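You operate a simulated robot arm through the tools that you are given. There is no shell and no other tool. Be economical: measure what you need, move in short steps, check, and stop when the job is done.

The job below is to be done with a simulated robot arm. You get a single attempt, and the scene is never put back.

## Task
Put the orange key fob and the grey herb shaker in the enamel bowl.

The check looks at the end state, three seconds after you hand in, the way a careful person would. Anything else that was tipped, shoved, dropped, spilled or broken makes it a failure.

## Robot
A 7-joint arm with a two-finger parallel gripper, fixed in place. Base frame: the origin is at the foot of the arm, x ahead of it, y to its left, z up; the work surface is at about z = 0. Readings come in mm, rad, newtons and seconds.
With the tool pointing down near the work surface it reaches from about 240 to 620 mm from the base axis. Its first joint turns from -1.152 to 1.152 rad. Payload 2.6 kg.
The TCP is the grasp point between the finger pads, 30 mm short of the fingertips. In the tool frame z runs along the fingers and y along their closing line. Largest opening 94 mm; finger width 28, thickness 10; the body of the gripper, 50 by 96 mm, starts 55 mm behind the TCP.
Orientation is that of the tool frame in the base frame, as a unit quaternion [w, x, y, z]. With the fingers straight down and closing along the base's y, the tool's x points along the base's -x, its y along +y and its z along -z.

## Interface
- The arm moves only by the tool servo_tool. Its argument "increments" is a list of rows, each an object (a shift or turn left out is 0, a gripper value left out holds the last) with "travel": the shift along the tool's x, y, z in mm, a list of three; "delta_rot": the turn, a rotation vector about the tool's x, y, z in rad, a list of three; "grip": the closure in counts, from 0 (fully open) to 255 (shut). In form: [{"travel": [x, y, z], "delta_rot": [rx, ry, rz], "grip": grip}, ...]. A call has 1 to 12 rows; each row shifts and turns the commanded pose from where the row before left it, along the tool's axes as they then stand. Rows are played at 5 a second. More than 50 mm and 0.15 rad between two rows, or a gripper value outside its range, and nothing of the call is played. Where a pose cannot be reached the arm comes as near as it can. A force on the tool above 40 N (or 10 N above the force at the start of the call, whichever is more), or a blocked arm, ends the call early, and 0.2 s more pass. Each finger travels about 72 mm/s and halts on what it meets, pressing with about 23 N; the grip force reading is that of the motor and also rises with nothing between the fingers. The clock runs only during rows and for 0.2 s after the last one: add rows that do not move to give the fingers time. The reply holds the time, the measured pose of the TCP, the force on the tool along the base axes, the opening and the grip force, in the units named above and with some noise, and new pictures: "pictures" is both (left out), scene, wrist or none.
- Cameras (640 x 400 px; columns grow to the right, rows downward): "scene" is fixed at [-5, 412.6, 572.5]; the picture's right is [-0.97, -0.26, 0.00], its down [-0.15, 0.56, -0.81] and it looks along [0.21, -0.78, -0.58] (base axes); focal length 317 px, centre (320, 200). "wrist" rides on the gripper at [76, 14, -102] in the tool frame; the picture's right is [-0.18, 0.98, 0.00], its down [-0.75, -0.14, -0.64] and it looks along [-0.63, -0.12, 0.77] (tool axes); focal length 243 px, centre (320, 200). There is no depth. A picture from a camera that has moved, and an enlarged one, comes with that camera's place and axes in the base frame and with its lens. The place of the scene camera against the robot may be out by one fixed shift of up to 18 mm in any direction.
- enlarge(camera, box): a new picture of the part [left, top, right, bottom] of that camera's present view, enlarged. It takes no simulated time.
- hand_in(): hands the job in; it is judged then, once.

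Go step by step. Nothing tells you positions but the pictures and the camera data: compare them with the known pose of the tool, close in by small moves and look again before you grip or let go. The budget is 90 turns and 170 pictures, counting those below and the enlarged ones. Unless the task says otherwise, let go and move clear before handing in, and close with one line.

The tools are called after "Request:" by a JSON object that holds its "op" and its "data". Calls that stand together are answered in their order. servo_tool: Moves the arm, as the interface text tells. Its arguments: {"type":"object","properties":{"increments":{"type":"array"},"pictures":{"type":"string","enum":["both","scene","wrist","none"]}},"required":["increments"]} The other tools are called the same way: enlarge (camera, box) takes an enlarged picture of a part of a camera's view; hand_in () hands the job in.

At the start:

```text
t: 0.0
position: [377.9, -196.1, 303.9]
ee_rot: [0.0, 0.0, 1.0, 0.0]
wrist_force: [-0.2, 0.0, -0.3]
finger_gap: 94.2
finger_force: 0.1
```

scene: 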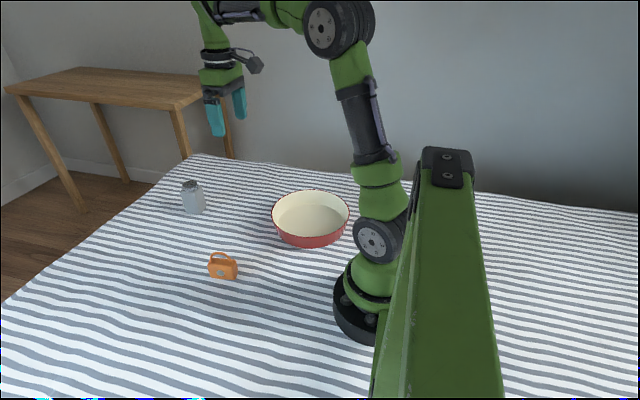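
wrist: 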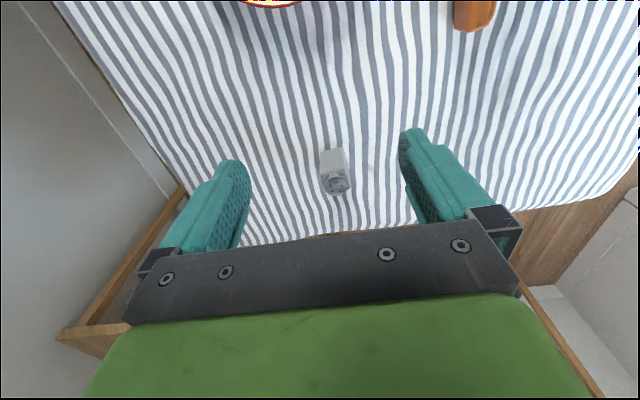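

The shaker stands at about (545,-200), the fob at about (345,-10), and the bowl is centred near (192,-216). I'll look closer before moving.

Request:
{"op": "enlarge", "data": {"camera": "scene", "box": [160, 160, 360, 285]}}

Request:
{"op": "enlarge", "data": {"camera": "wrist", "box": [240, 100, 432, 220]}}

```text
3.20 times, centred on (260, 222) of scene
camera zoom: at [-5.0, 412.6, 572.5], right [-0.97, -0.26, 0.0], down [-0.15, 0.56, -0.81], along [0.21, -0.78, -0.58], focal length 1015 px, centre (512, 128)
```

zoom: 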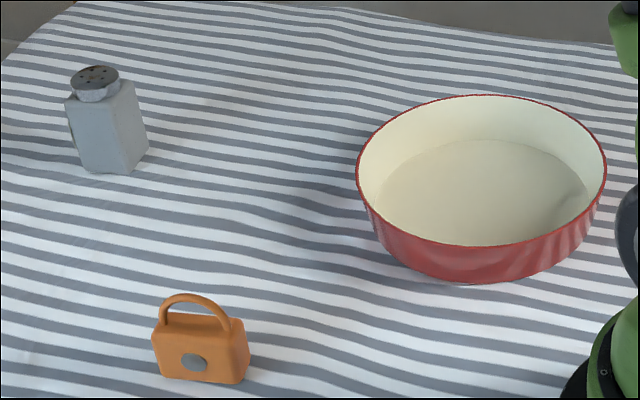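

```text
3.33 times, centred on (336, 160) of wrist
camera zoom: at [302.1, -182.6, 406.6], right [0.18, 0.98, 0.0], down [0.75, -0.14, 0.64], along [0.63, -0.12, -0.77], focal length 809 px, centre (267, 333)
```

zoom: 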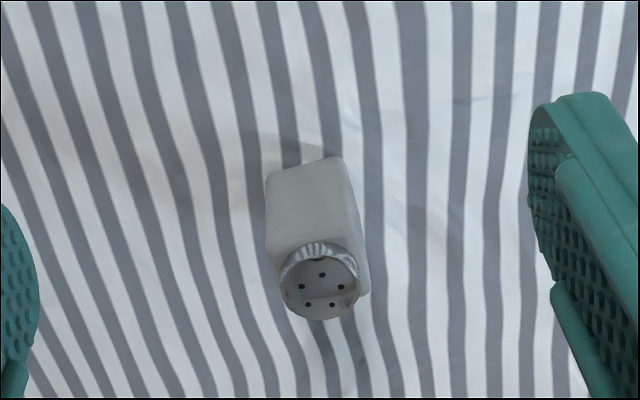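

The shaker is about 43 mm square and 85 mm tall, turned roughly 7°. I'll move above it and check.

Request:
{"op": "servo_tool", "data": {"increments": [{"travel": [-40, -1.5, 24], "delta_rot": [0, 0, -0.12]}, {"travel": [-40, -6, 24]}, {"travel": [-40, -6, 24]}, {"travel": [-40, -6, 24]}, {"travel": [0, 0, 0]}]}}

```text
t: 1.2
position: [539.7, -197.5, 208.0]
ee_rot: [0.0, -0.06, 0.998, 0.0]
wrist_force: [-1.0, -0.5, 0.8]
finger_gap: 93.8
finger_force: 0.1
camera wrist: at [462.1, -193.6, 310.5], right [0.06, 1.0, 0.0], down [0.77, -0.05, 0.64], along [0.64, -0.04, -0.77], focal length 243 px, centre (320, 200)
```

scene: 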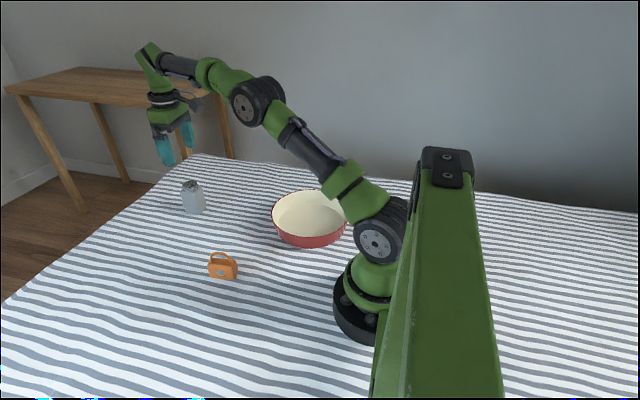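
wrist: 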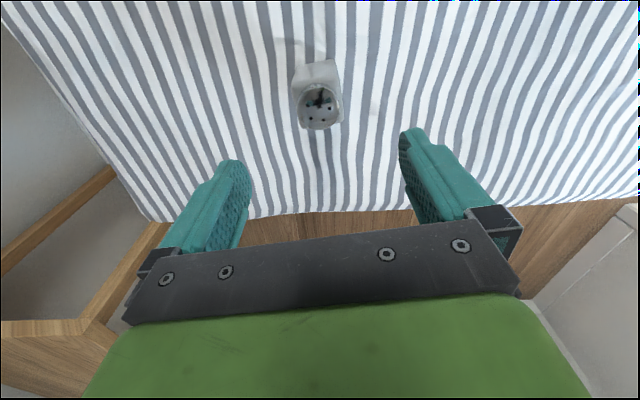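

Request:
{"op": "enlarge", "data": {"camera": "wrist", "box": [240, 30, 400, 130]}}

```text
4.00 times, centred on (320, 80) of wrist
camera zoom: at [462.1, -193.6, 310.5], right [0.06, 1.0, 0.0], down [0.77, -0.05, 0.64], along [0.64, -0.04, -0.77], focal length 970 px, centre (320, 680)
```

zoom: 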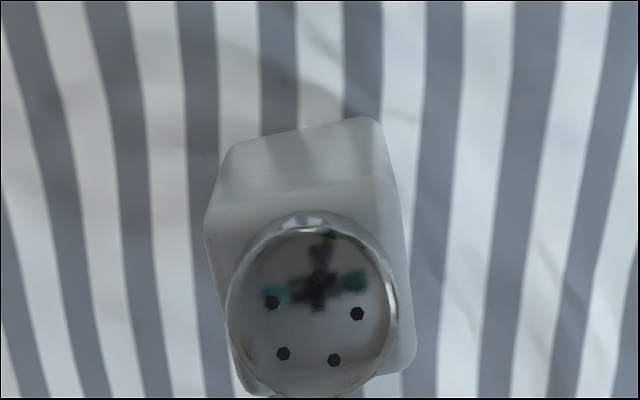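

The shaker is centred near (540,-200), and the yaw matches. I'm going down around it.

Request:
{"op": "servo_tool", "data": {"increments": [{"travel": [0, -2.5, 40]}, {"travel": [0, 0, 40]}, {"travel": [0, 0, 40]}, {"travel": [0, 0, 20]}, {"travel": [0, 0, 0]}]}}

```text
t: 2.4
position: [539.0, -202.3, 67.4]
ee_rot: [0.001, -0.06, 0.998, 0.0]
wrist_force: [0.1, -1.5, 0.3]
finger_gap: 94.3
finger_force: 0.1
camera wrist: at [462.6, -198.0, 170.3], right [0.07, 1.0, 0.0], down [0.76, -0.05, 0.64], along [0.64, -0.04, -0.77], focal length 243 px, centre (320, 200)
```

scene: 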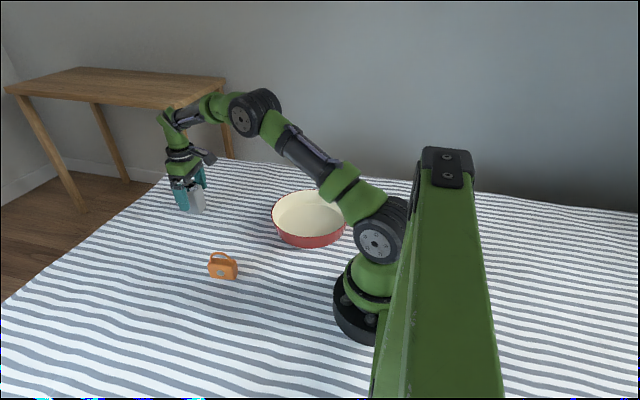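
wrist: 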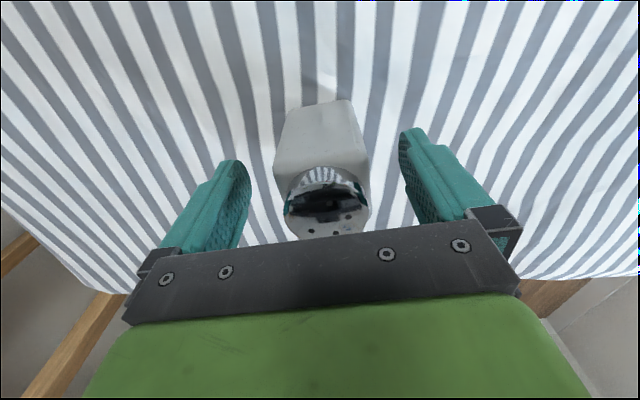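

Centred between the fingers. I'll go down another 20 mm and close.

Request:
{"op": "servo_tool", "data": {"increments": [{"travel": [0, 0, 20]}, {"travel": [0, 1, 0], "grip": 255}, {"travel": [0, 0, 0]}, {"travel": [0, 0, 0]}, {"travel": [0, 0, 0]}, {"travel": [0, 0, 0]}]}}

```text
t: 3.8
position: [540.0, -202.3, 48.3]
ee_rot: [0.0, -0.06, 0.998, 0.0]
wrist_force: [1.4, 0.6, 1.8]
finger_gap: 49.9
finger_force: 23.5
camera wrist: at [462.6, -197.3, 150.6], right [0.07, 1.0, 0.0], down [0.76, -0.05, 0.64], along [0.64, -0.04, -0.77], focal length 243 px, centre (320, 200)
```

scene: 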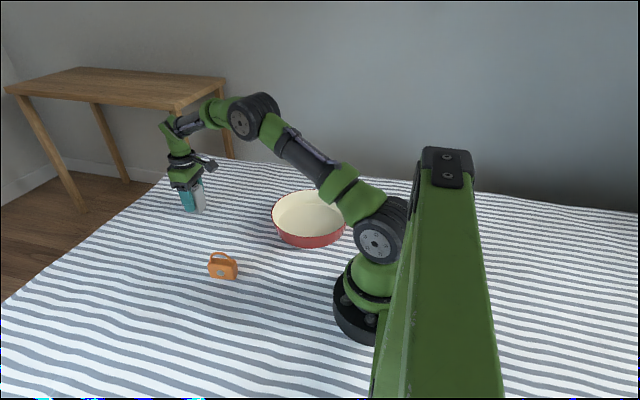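
wrist: 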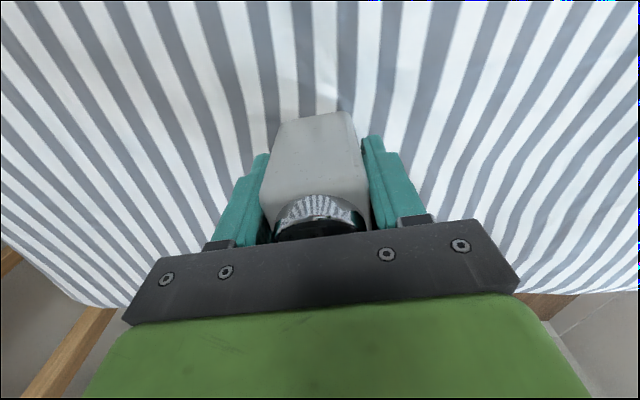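

The shaker is gripped with a 50 mm gap. I'll lift it and start back towards the bowl.

Request:
{"op": "servo_tool", "data": {"increments": [{"travel": [0, 0, -15]}, {"travel": [0, 0, -30]}, {"travel": [0, 0, -40]}, {"travel": [0, 0, -40]}, {"travel": [15, 0, -25]}, {"travel": [35, 0, 0]}, {"travel": [40, 0, 0]}, {"travel": [40, 0, 0]}, {"travel": [40, 0, 0]}, {"travel": [30, 0, 0]}, {"travel": [15, 0, 0]}, {"travel": [0, 0, 0]}]}}

```text
t: 6.4
position: [326.5, -227.5, 200.2]
ee_rot: [0.0, -0.06, 0.998, 0.0]
wrist_force: [-0.6, 0.0, -2.3]
finger_gap: 50.1
finger_force: 23.2
camera wrist: at [248.5, -223.6, 302.3], right [0.06, 1.0, 0.0], down [0.76, -0.05, 0.64], along [0.64, -0.04, -0.77], focal length 243 px, centre (320, 200)
```

scene: 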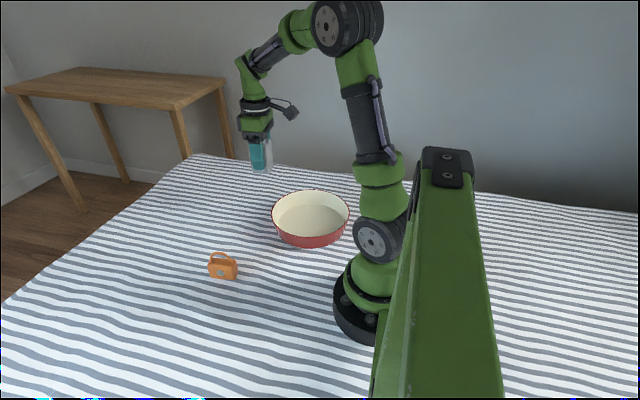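
wrist: 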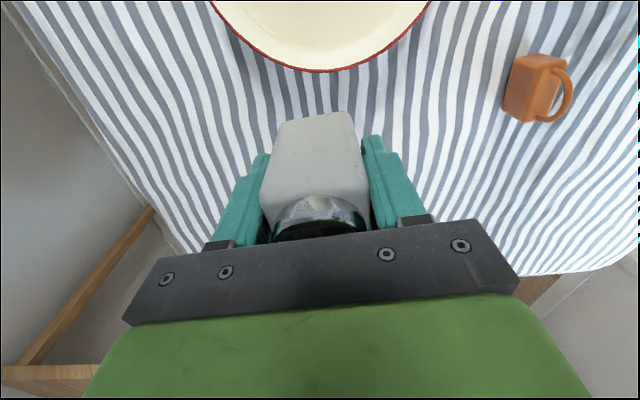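

The bowl centre works out to about (196,-223) with a radius near 107, using the wrist view. I'll carry the shaker to about (235,-230) above the bowl.

Request:
{"op": "servo_tool", "data": {"increments": [{"travel": [30, 3, 0]}, {"travel": [35, 3, 0]}, {"travel": [26, 2.5, 0]}, {"travel": [0, 0, 20]}, {"travel": [0, 0, 0]}]}}

```text
t: 7.6
position: [234.0, -232.6, 176.7]
ee_rot: [0.0, -0.06, 0.998, 0.0]
wrist_force: [0.6, -0.4, -0.5]
finger_gap: 49.9
finger_force: 23.4
camera wrist: at [157.8, -226.9, 280.0], right [0.07, 1.0, 0.0], down [0.77, -0.05, 0.64], along [0.64, -0.04, -0.77], focal length 243 px, centre (320, 200)
```

scene: 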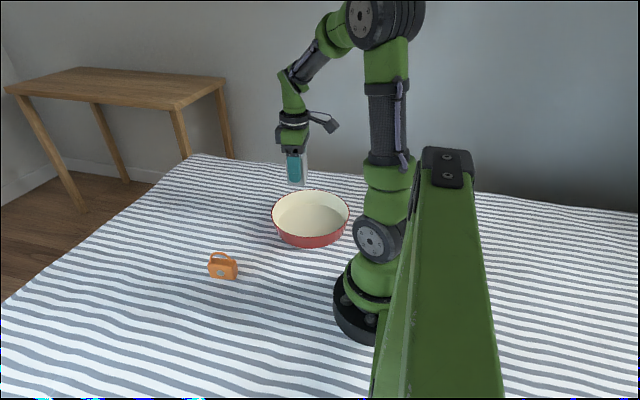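
wrist: 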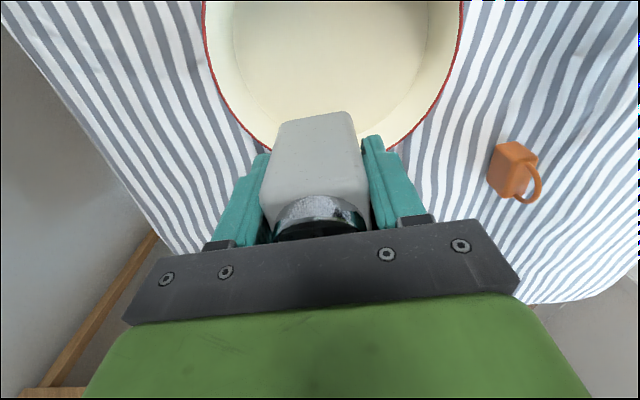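

The shaker sits above the forward half of the bowl. I'll shift it slightly towards the centre and lower it.

Request:
{"op": "servo_tool", "data": {"increments": [{"travel": [4, 6.5, 20]}, {"travel": [0, 0, 35]}, {"travel": [0, 0, 30]}, {"travel": [0, 0, 20]}, {"travel": [0, 0, 8]}, {"travel": [0, 0, 0]}]}}

```text
t: 9.0
position: [229.0, -226.3, 64.3]
ee_rot: [0.0, -0.06, 0.998, 0.0]
wrist_force: [-0.2, 0.0, -2.6]
finger_gap: 50.1
finger_force: 22.9
camera wrist: at [152.0, -221.3, 166.6], right [0.07, 1.0, 0.0], down [0.77, -0.05, 0.64], along [0.64, -0.04, -0.77], focal length 243 px, centre (320, 200)
```

scene: 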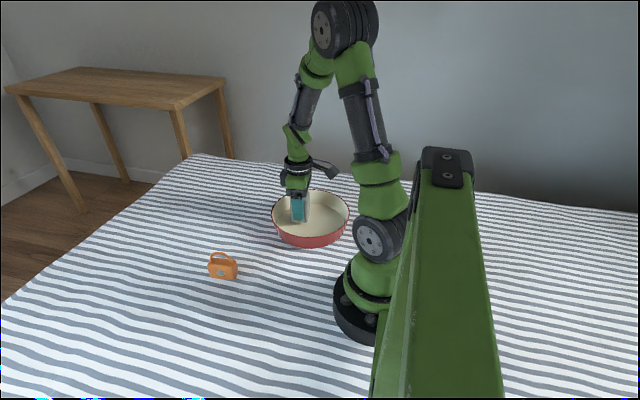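
wrist: 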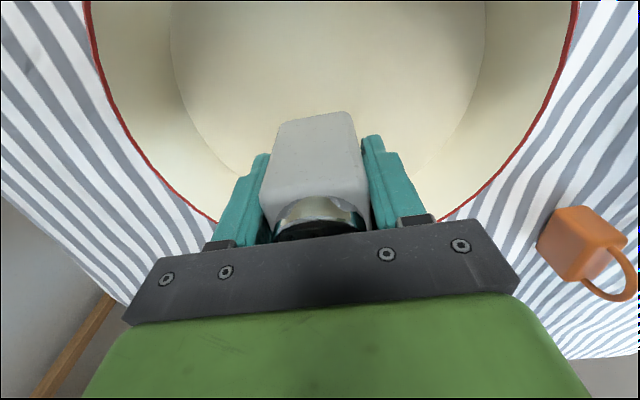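

The shaker is well within the bowl floor. I'll lower it slowly until contact.

Request:
{"op": "servo_tool", "data": {"increments": [{"travel": [0, 0, 4]}, {"travel": [0, 0, 3]}, {"travel": [0, 0, 1]}, {"travel": [0, 0, 0]}], "pictures": "none"}}

```text
t: 10.0
position: [229.6, -225.5, 56.8]
ee_rot: [0.0, -0.06, 0.998, 0.0]
wrist_force: [0.3, 0.5, -1.3]
finger_gap: 49.8
finger_force: 22.9
```

Request:
{"op": "servo_tool", "data": {"increments": [{"travel": [0, 0, 1.5]}, {"travel": [0, 0, 1.5]}, {"travel": [0, 0, 0]}], "pictures": "none"}}

```text
t: 10.8
position: [229.5, -224.8, 54.4]
ee_rot: [0.0, -0.061, 0.998, 0.0]
wrist_force: [0.4, 0.6, -1.3]
finger_gap: 50.1
finger_force: 23.3
```

No contact is showing in the force yet, so I'll keep lowering in small steps.

Request:
{"op": "servo_tool", "data": {"increments": [{"travel": [0, 0, 1.2]}, {"travel": [0, 0, 1.2]}, {"travel": [0, 0, 0]}]}}

```text
t: 11.6
position: [230.2, -225.3, 51.2]
ee_rot: [0.001, -0.06, 0.998, -0.002]
wrist_force: [-3.0, 6.3, 22.6]
finger_gap: 50.2
finger_force: 23.3
camera wrist: at [152.6, -220.5, 154.3], right [0.07, 1.0, 0.0], down [0.76, -0.05, 0.64], along [0.64, -0.04, -0.77], focal length 243 px, centre (320, 200)
```

scene: 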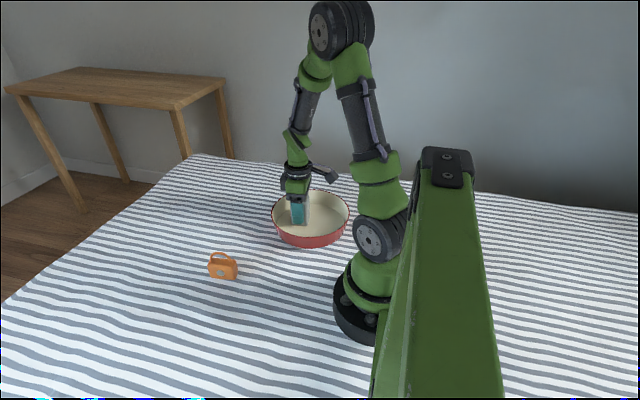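
wrist: 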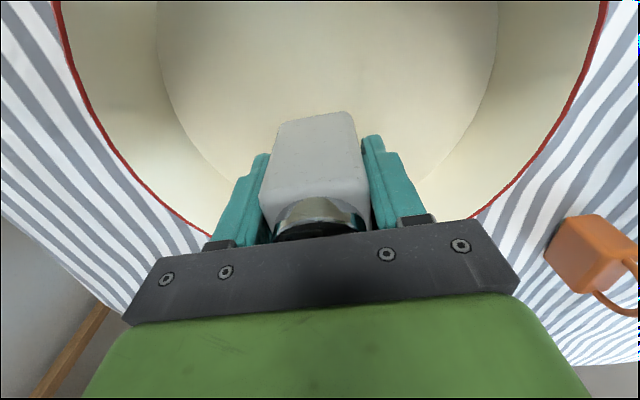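

Contact at 22 N. I'll back off 1 mm, open partly and lift straight up.

Request:
{"op": "servo_tool", "data": {"increments": [{"travel": [0, 0, -1]}, {"travel": [0, 0, 0], "grip": 60}, {"travel": [0, 0, 0]}, {"travel": [0, 0, 0]}, {"travel": [0, 0, -20]}, {"travel": [0, 0, -40]}, {"travel": [0, 0, -40]}, {"travel": [0, 0, -40]}, {"travel": [0, 0, 0]}]}}

```text
t: 13.6
position: [231.9, -227.4, 194.1]
ee_rot: [-0.001, -0.06, 0.998, -0.001]
wrist_force: [0.1, -0.4, -0.1]
finger_gap: 71.9
finger_force: 0.1
camera wrist: at [154.5, -220.9, 297.3], right [0.07, 1.0, 0.0], down [0.76, -0.05, 0.64], along [0.64, -0.04, -0.77], focal length 243 px, centre (320, 200)
```

scene: 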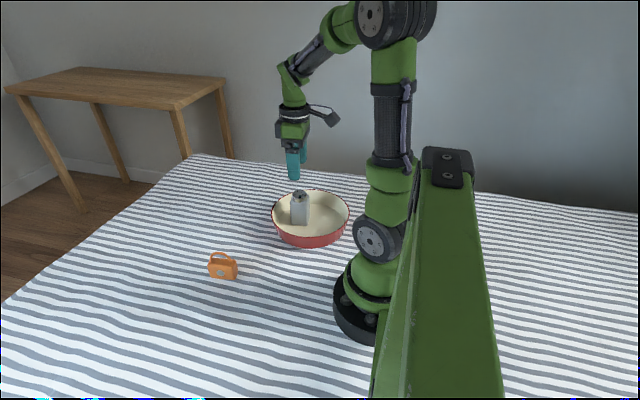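
wrist: 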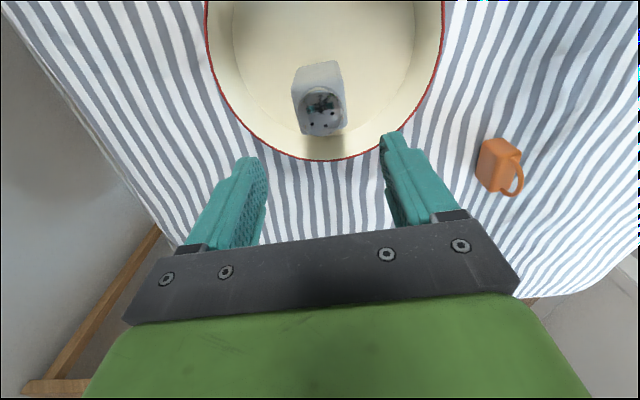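

The shaker is standing in the bowl. Next I'll look at the fob.

Request:
{"op": "enlarge", "data": {"camera": "wrist", "box": [440, 120, 568, 200]}}

Request:
{"op": "enlarge", "data": {"camera": "scene", "box": [192, 242, 256, 282]}}

```text
5.00 times, centred on (504, 160) of wrist
camera zoom: at [154.5, -220.9, 297.3], right [0.07, 1.0, 0.0], down [0.76, -0.05, 0.64], along [0.64, -0.04, -0.77], focal length 1213 px, centre (-600, 400)
```

zoom: 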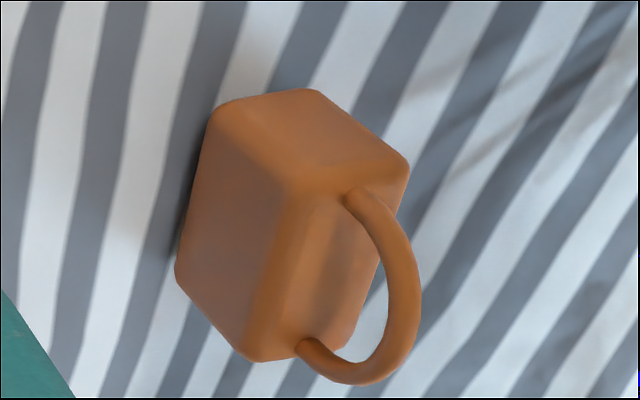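

```text
10.00 times, centred on (224, 262) of scene
camera zoom: at [-5.0, 412.6, 572.5], right [-0.97, -0.26, 0.0], down [-0.15, 0.56, -0.81], along [0.21, -0.78, -0.58], focal length 3171 px, centre (1280, -420)
```

zoom: 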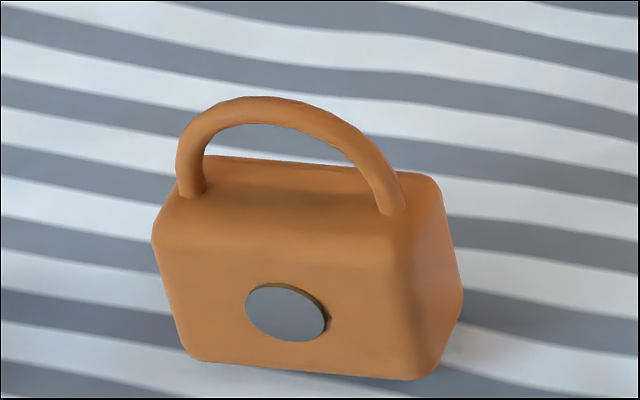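

The fob stands upright at about (341,2). It is roughly 53×23 mm, 38 mm tall plus the ring, with a yaw near 9°. I'll move above it.

Request:
{"op": "servo_tool", "data": {"increments": [{"travel": [-22.7, 35.8, 0], "grip": 0}, {"travel": [-22.7, 35.8, 0]}, {"travel": [-22.7, 35.8, 0]}, {"travel": [-22.7, 35.8, 0]}, {"travel": [-22.7, 35.8, 0]}, {"travel": [-22.7, 35.8, 0], "delta_rot": [0, 0, -0.03]}, {"travel": [0, 0, 35]}, {"travel": [0, 0, 0]}]}}

```text
t: 15.4
position: [341.9, 3.5, 159.1]
ee_rot: [0.0, -0.075, 0.997, 0.001]
wrist_force: [-0.4, -0.2, -0.9]
finger_gap: 93.9
finger_force: 0.0
camera wrist: at [263.6, 5.1, 261.3], right [0.04, 1.0, 0.0], down [0.77, -0.03, 0.64], along [0.64, -0.02, -0.77], focal length 243 px, centre (320, 200)
```

scene: 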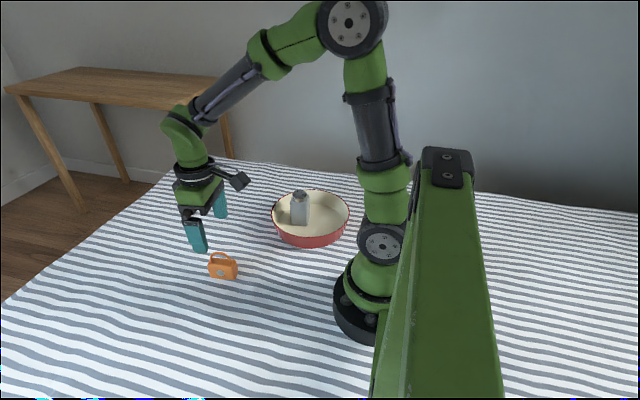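
wrist: 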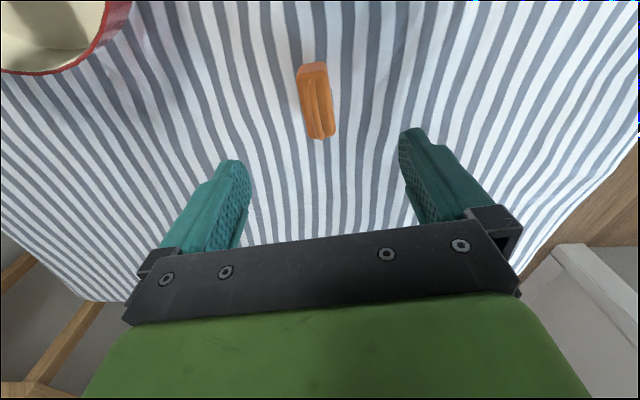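

Request:
{"op": "enlarge", "data": {"camera": "wrist", "box": [256, 50, 384, 150]}}

```text
4.00 times, centred on (320, 100) of wrist
camera zoom: at [263.6, 5.1, 261.3], right [0.04, 1.0, 0.0], down [0.77, -0.03, 0.64], along [0.64, -0.02, -0.77], focal length 970 px, centre (320, 600)
```

zoom: 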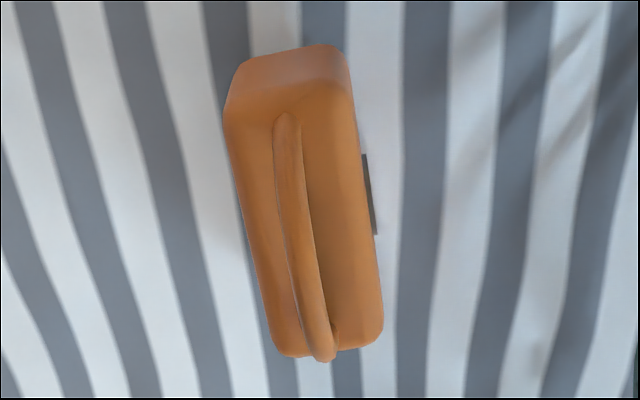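

The fob is well aligned, with its centre at about (340,1). I'll go down to just above grasp height.

Request:
{"op": "servo_tool", "data": {"increments": [{"travel": [2, -2, 35]}, {"travel": [0, 0, 35]}, {"travel": [0, 0, 25]}, {"travel": [0, 0, 0]}]}}

```text
t: 16.4
position: [338.0, 2.0, 62.5]
ee_rot: [0.0, -0.075, 0.997, -0.001]
wrist_force: [0.1, -0.7, -0.2]
finger_gap: 94.2
finger_force: 0.1
camera wrist: at [260.5, 5.3, 165.6], right [0.04, 1.0, 0.0], down [0.77, -0.03, 0.64], along [0.64, -0.02, -0.77], focal length 243 px, centre (320, 200)
```

scene: 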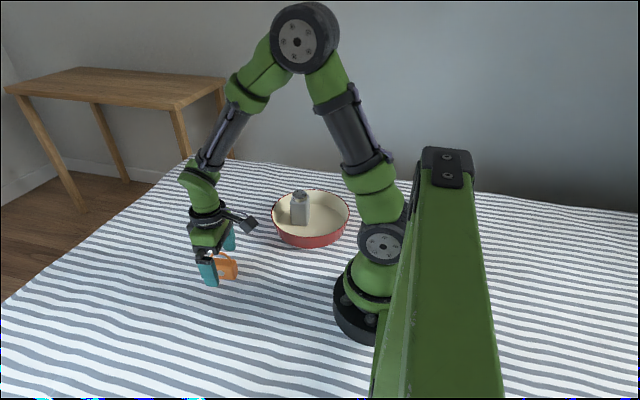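
wrist: 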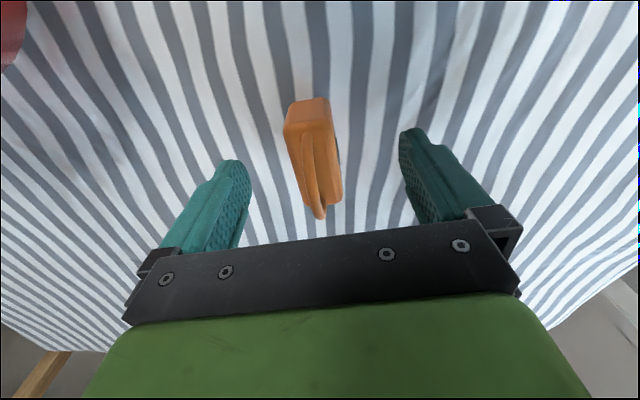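

Request:
{"op": "servo_tool", "data": {"increments": [{"travel": [-2, -1, 15]}, {"travel": [0, 0, 10]}, {"travel": [0, 0, 0], "grip": 255}, {"travel": [0, 0, 0]}, {"travel": [0, 0, 0]}, {"travel": [0, 0, 0]}, {"travel": [0, 0, 0]}]}}

```text
t: 18.0
position: [338.8, 1.4, 39.0]
ee_rot: [0.0, -0.075, 0.997, 0.0]
wrist_force: [-0.4, -0.3, -0.4]
finger_gap: 31.4
finger_force: 23.2
camera wrist: at [262.3, 3.1, 141.1], right [0.04, 1.0, 0.0], down [0.77, -0.03, 0.64], along [0.64, -0.02, -0.77], focal length 243 px, centre (320, 200)
```

scene: 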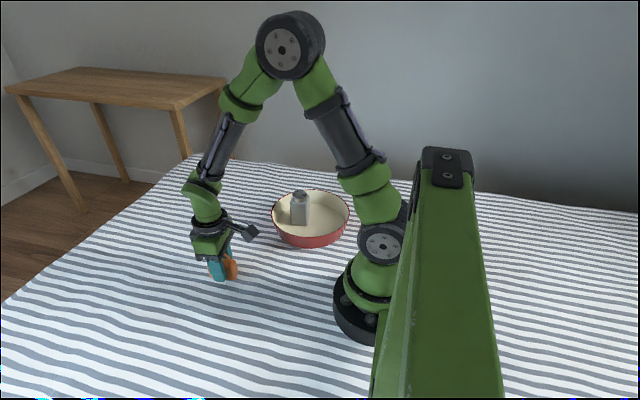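
wrist: 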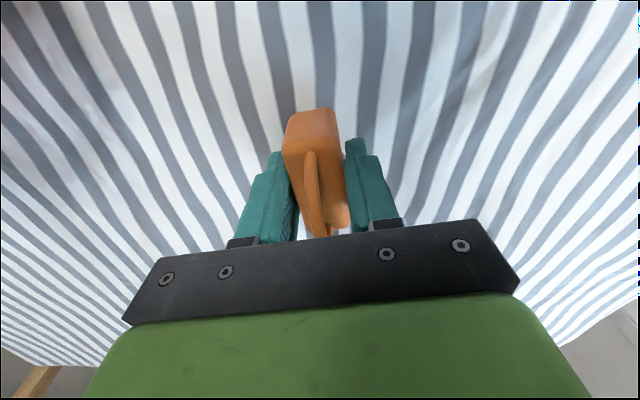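

The fob is gripped. I'll lift it and carry it to the free near half of the bowl at about (160,-213).

Request:
{"op": "servo_tool", "data": {"increments": [{"travel": [0, 0, -15]}, {"travel": [0, 0, -35]}, {"travel": [0, 0, -40]}, {"travel": [0, 0, -40]}, {"travel": [29.8, -26.4, 0]}, {"travel": [29.8, -26.4, 0]}, {"travel": [29.8, -26.4, 0]}, {"travel": [29.8, -26.4, 0]}, {"travel": [29.8, -26.4, 0]}, {"travel": [29.8, -26.4, 0]}, {"travel": [29.8, -26.4, 0]}, {"travel": [0, 0, 0]}]}}

```text
t: 20.6
position: [159.9, -214.0, 166.8]
ee_rot: [0.0, -0.076, 0.997, 0.0]
wrist_force: [-0.5, 0.3, -0.8]
finger_gap: 31.8
finger_force: 23.5
camera wrist: at [82.9, -211.3, 269.5], right [0.04, 1.0, 0.0], down [0.77, -0.03, 0.64], along [0.64, -0.02, -0.77], focal length 243 px, centre (320, 200)
```

scene: 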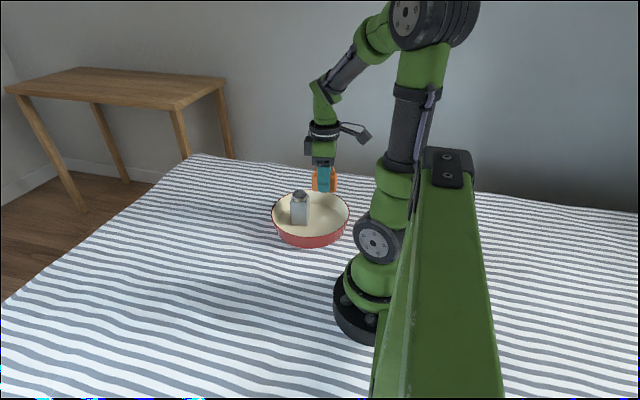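
wrist: 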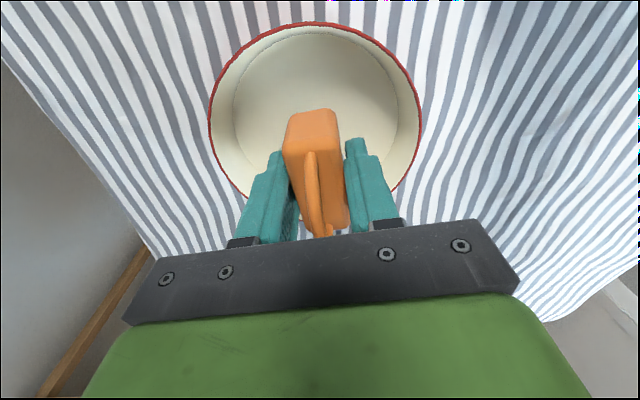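

The position over the bowl looks right. I'll lower it.

Request:
{"op": "servo_tool", "data": {"increments": [{"travel": [0, 0, 35]}, {"travel": [0, 0, 35]}, {"travel": [0, 0, 30]}, {"travel": [0, 0, 14]}, {"travel": [0, 0, 0]}]}}

```text
t: 21.8
position: [159.8, -212.7, 55.8]
ee_rot: [0.0, -0.075, 0.997, 0.0]
wrist_force: [0.0, 0.3, -0.5]
finger_gap: 31.8
finger_force: 22.9
camera wrist: at [83.5, -210.1, 157.5], right [0.04, 1.0, 0.0], down [0.77, -0.03, 0.64], along [0.64, -0.02, -0.77], focal length 243 px, centre (320, 200)
```

scene: 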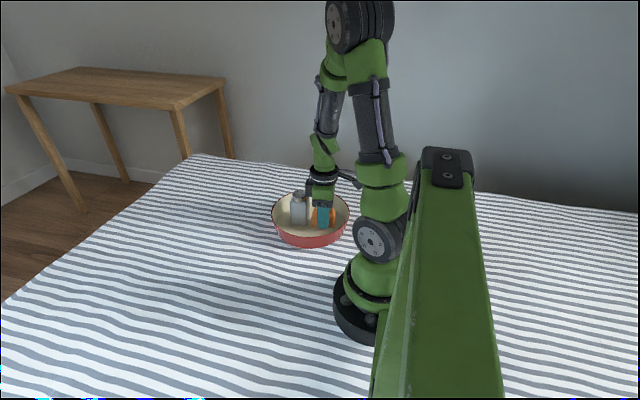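
wrist: 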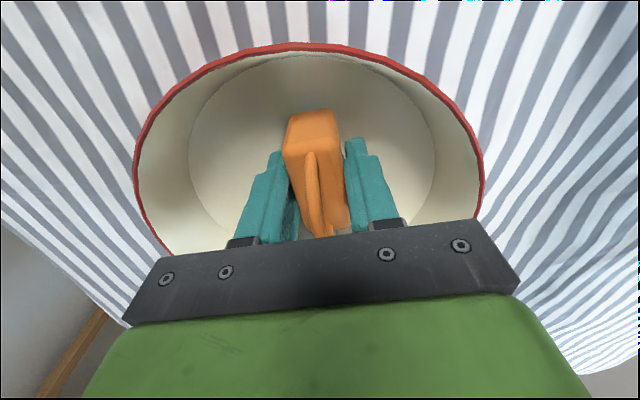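

Request:
{"op": "servo_tool", "data": {"increments": [{"travel": [0, 0, 5]}, {"travel": [0, 0, 3]}, {"travel": [0, 0, 1.5]}, {"travel": [0, 0, 1]}, {"travel": [0, 0, 0]}], "pictures": "scene"}}

```text
t: 23.0
position: [161.9, -212.6, 43.8]
ee_rot: [0.0, -0.075, 0.997, 0.001]
wrist_force: [0.4, 0.3, 1.5]
finger_gap: 32.0
finger_force: 22.4
```

scene: 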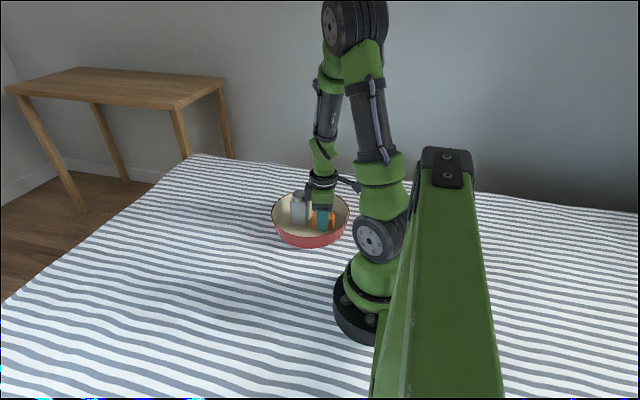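

The fob is essentially on the floor of the bowl. I'll open partly, wait, and lift clear.

Request:
{"op": "servo_tool", "data": {"increments": [{"travel": [0, 0, 0.5], "grip": 100}, {"travel": [0, 0, 0]}, {"travel": [0, 0, 0]}, {"travel": [0, 0, -15]}, {"travel": [0, 0, -30]}, {"travel": [0, 0, -40]}, {"travel": [0, 0, -40]}, {"travel": [-20, 20, -10]}, {"travel": [-30, 30, 0]}, {"travel": [-30, 30, 0]}, {"travel": [0, 0, 0]}]}}

```text
t: 25.4
position: [228.3, -121.8, 178.4]
ee_rot: [0.0, -0.075, 0.997, 0.0]
wrist_force: [-0.1, 0.1, -0.4]
finger_gap: 57.2
finger_force: 0.0
camera wrist: at [151.2, -119.4, 279.8], right [0.04, 1.0, 0.0], down [0.77, -0.03, 0.64], along [0.64, -0.02, -0.77], focal length 243 px, centre (320, 200)
```

scene: 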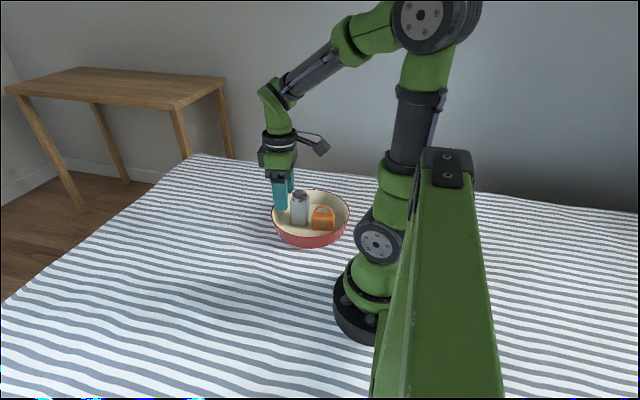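
wrist: 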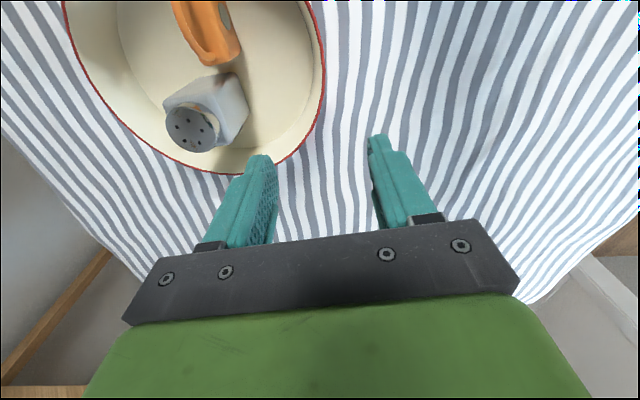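

Both items are standing in the bowl, the bowl hasn't moved, and the gripper is clear. I'm handing in.

Request:
{"op": "hand_in", "data": {}}

```text
The job is handed in.
```

The orange key fob and the grey herb shaker are both standing in the enamel bowl; I saw nothing else moved, and the gripper was clear when I handed in.
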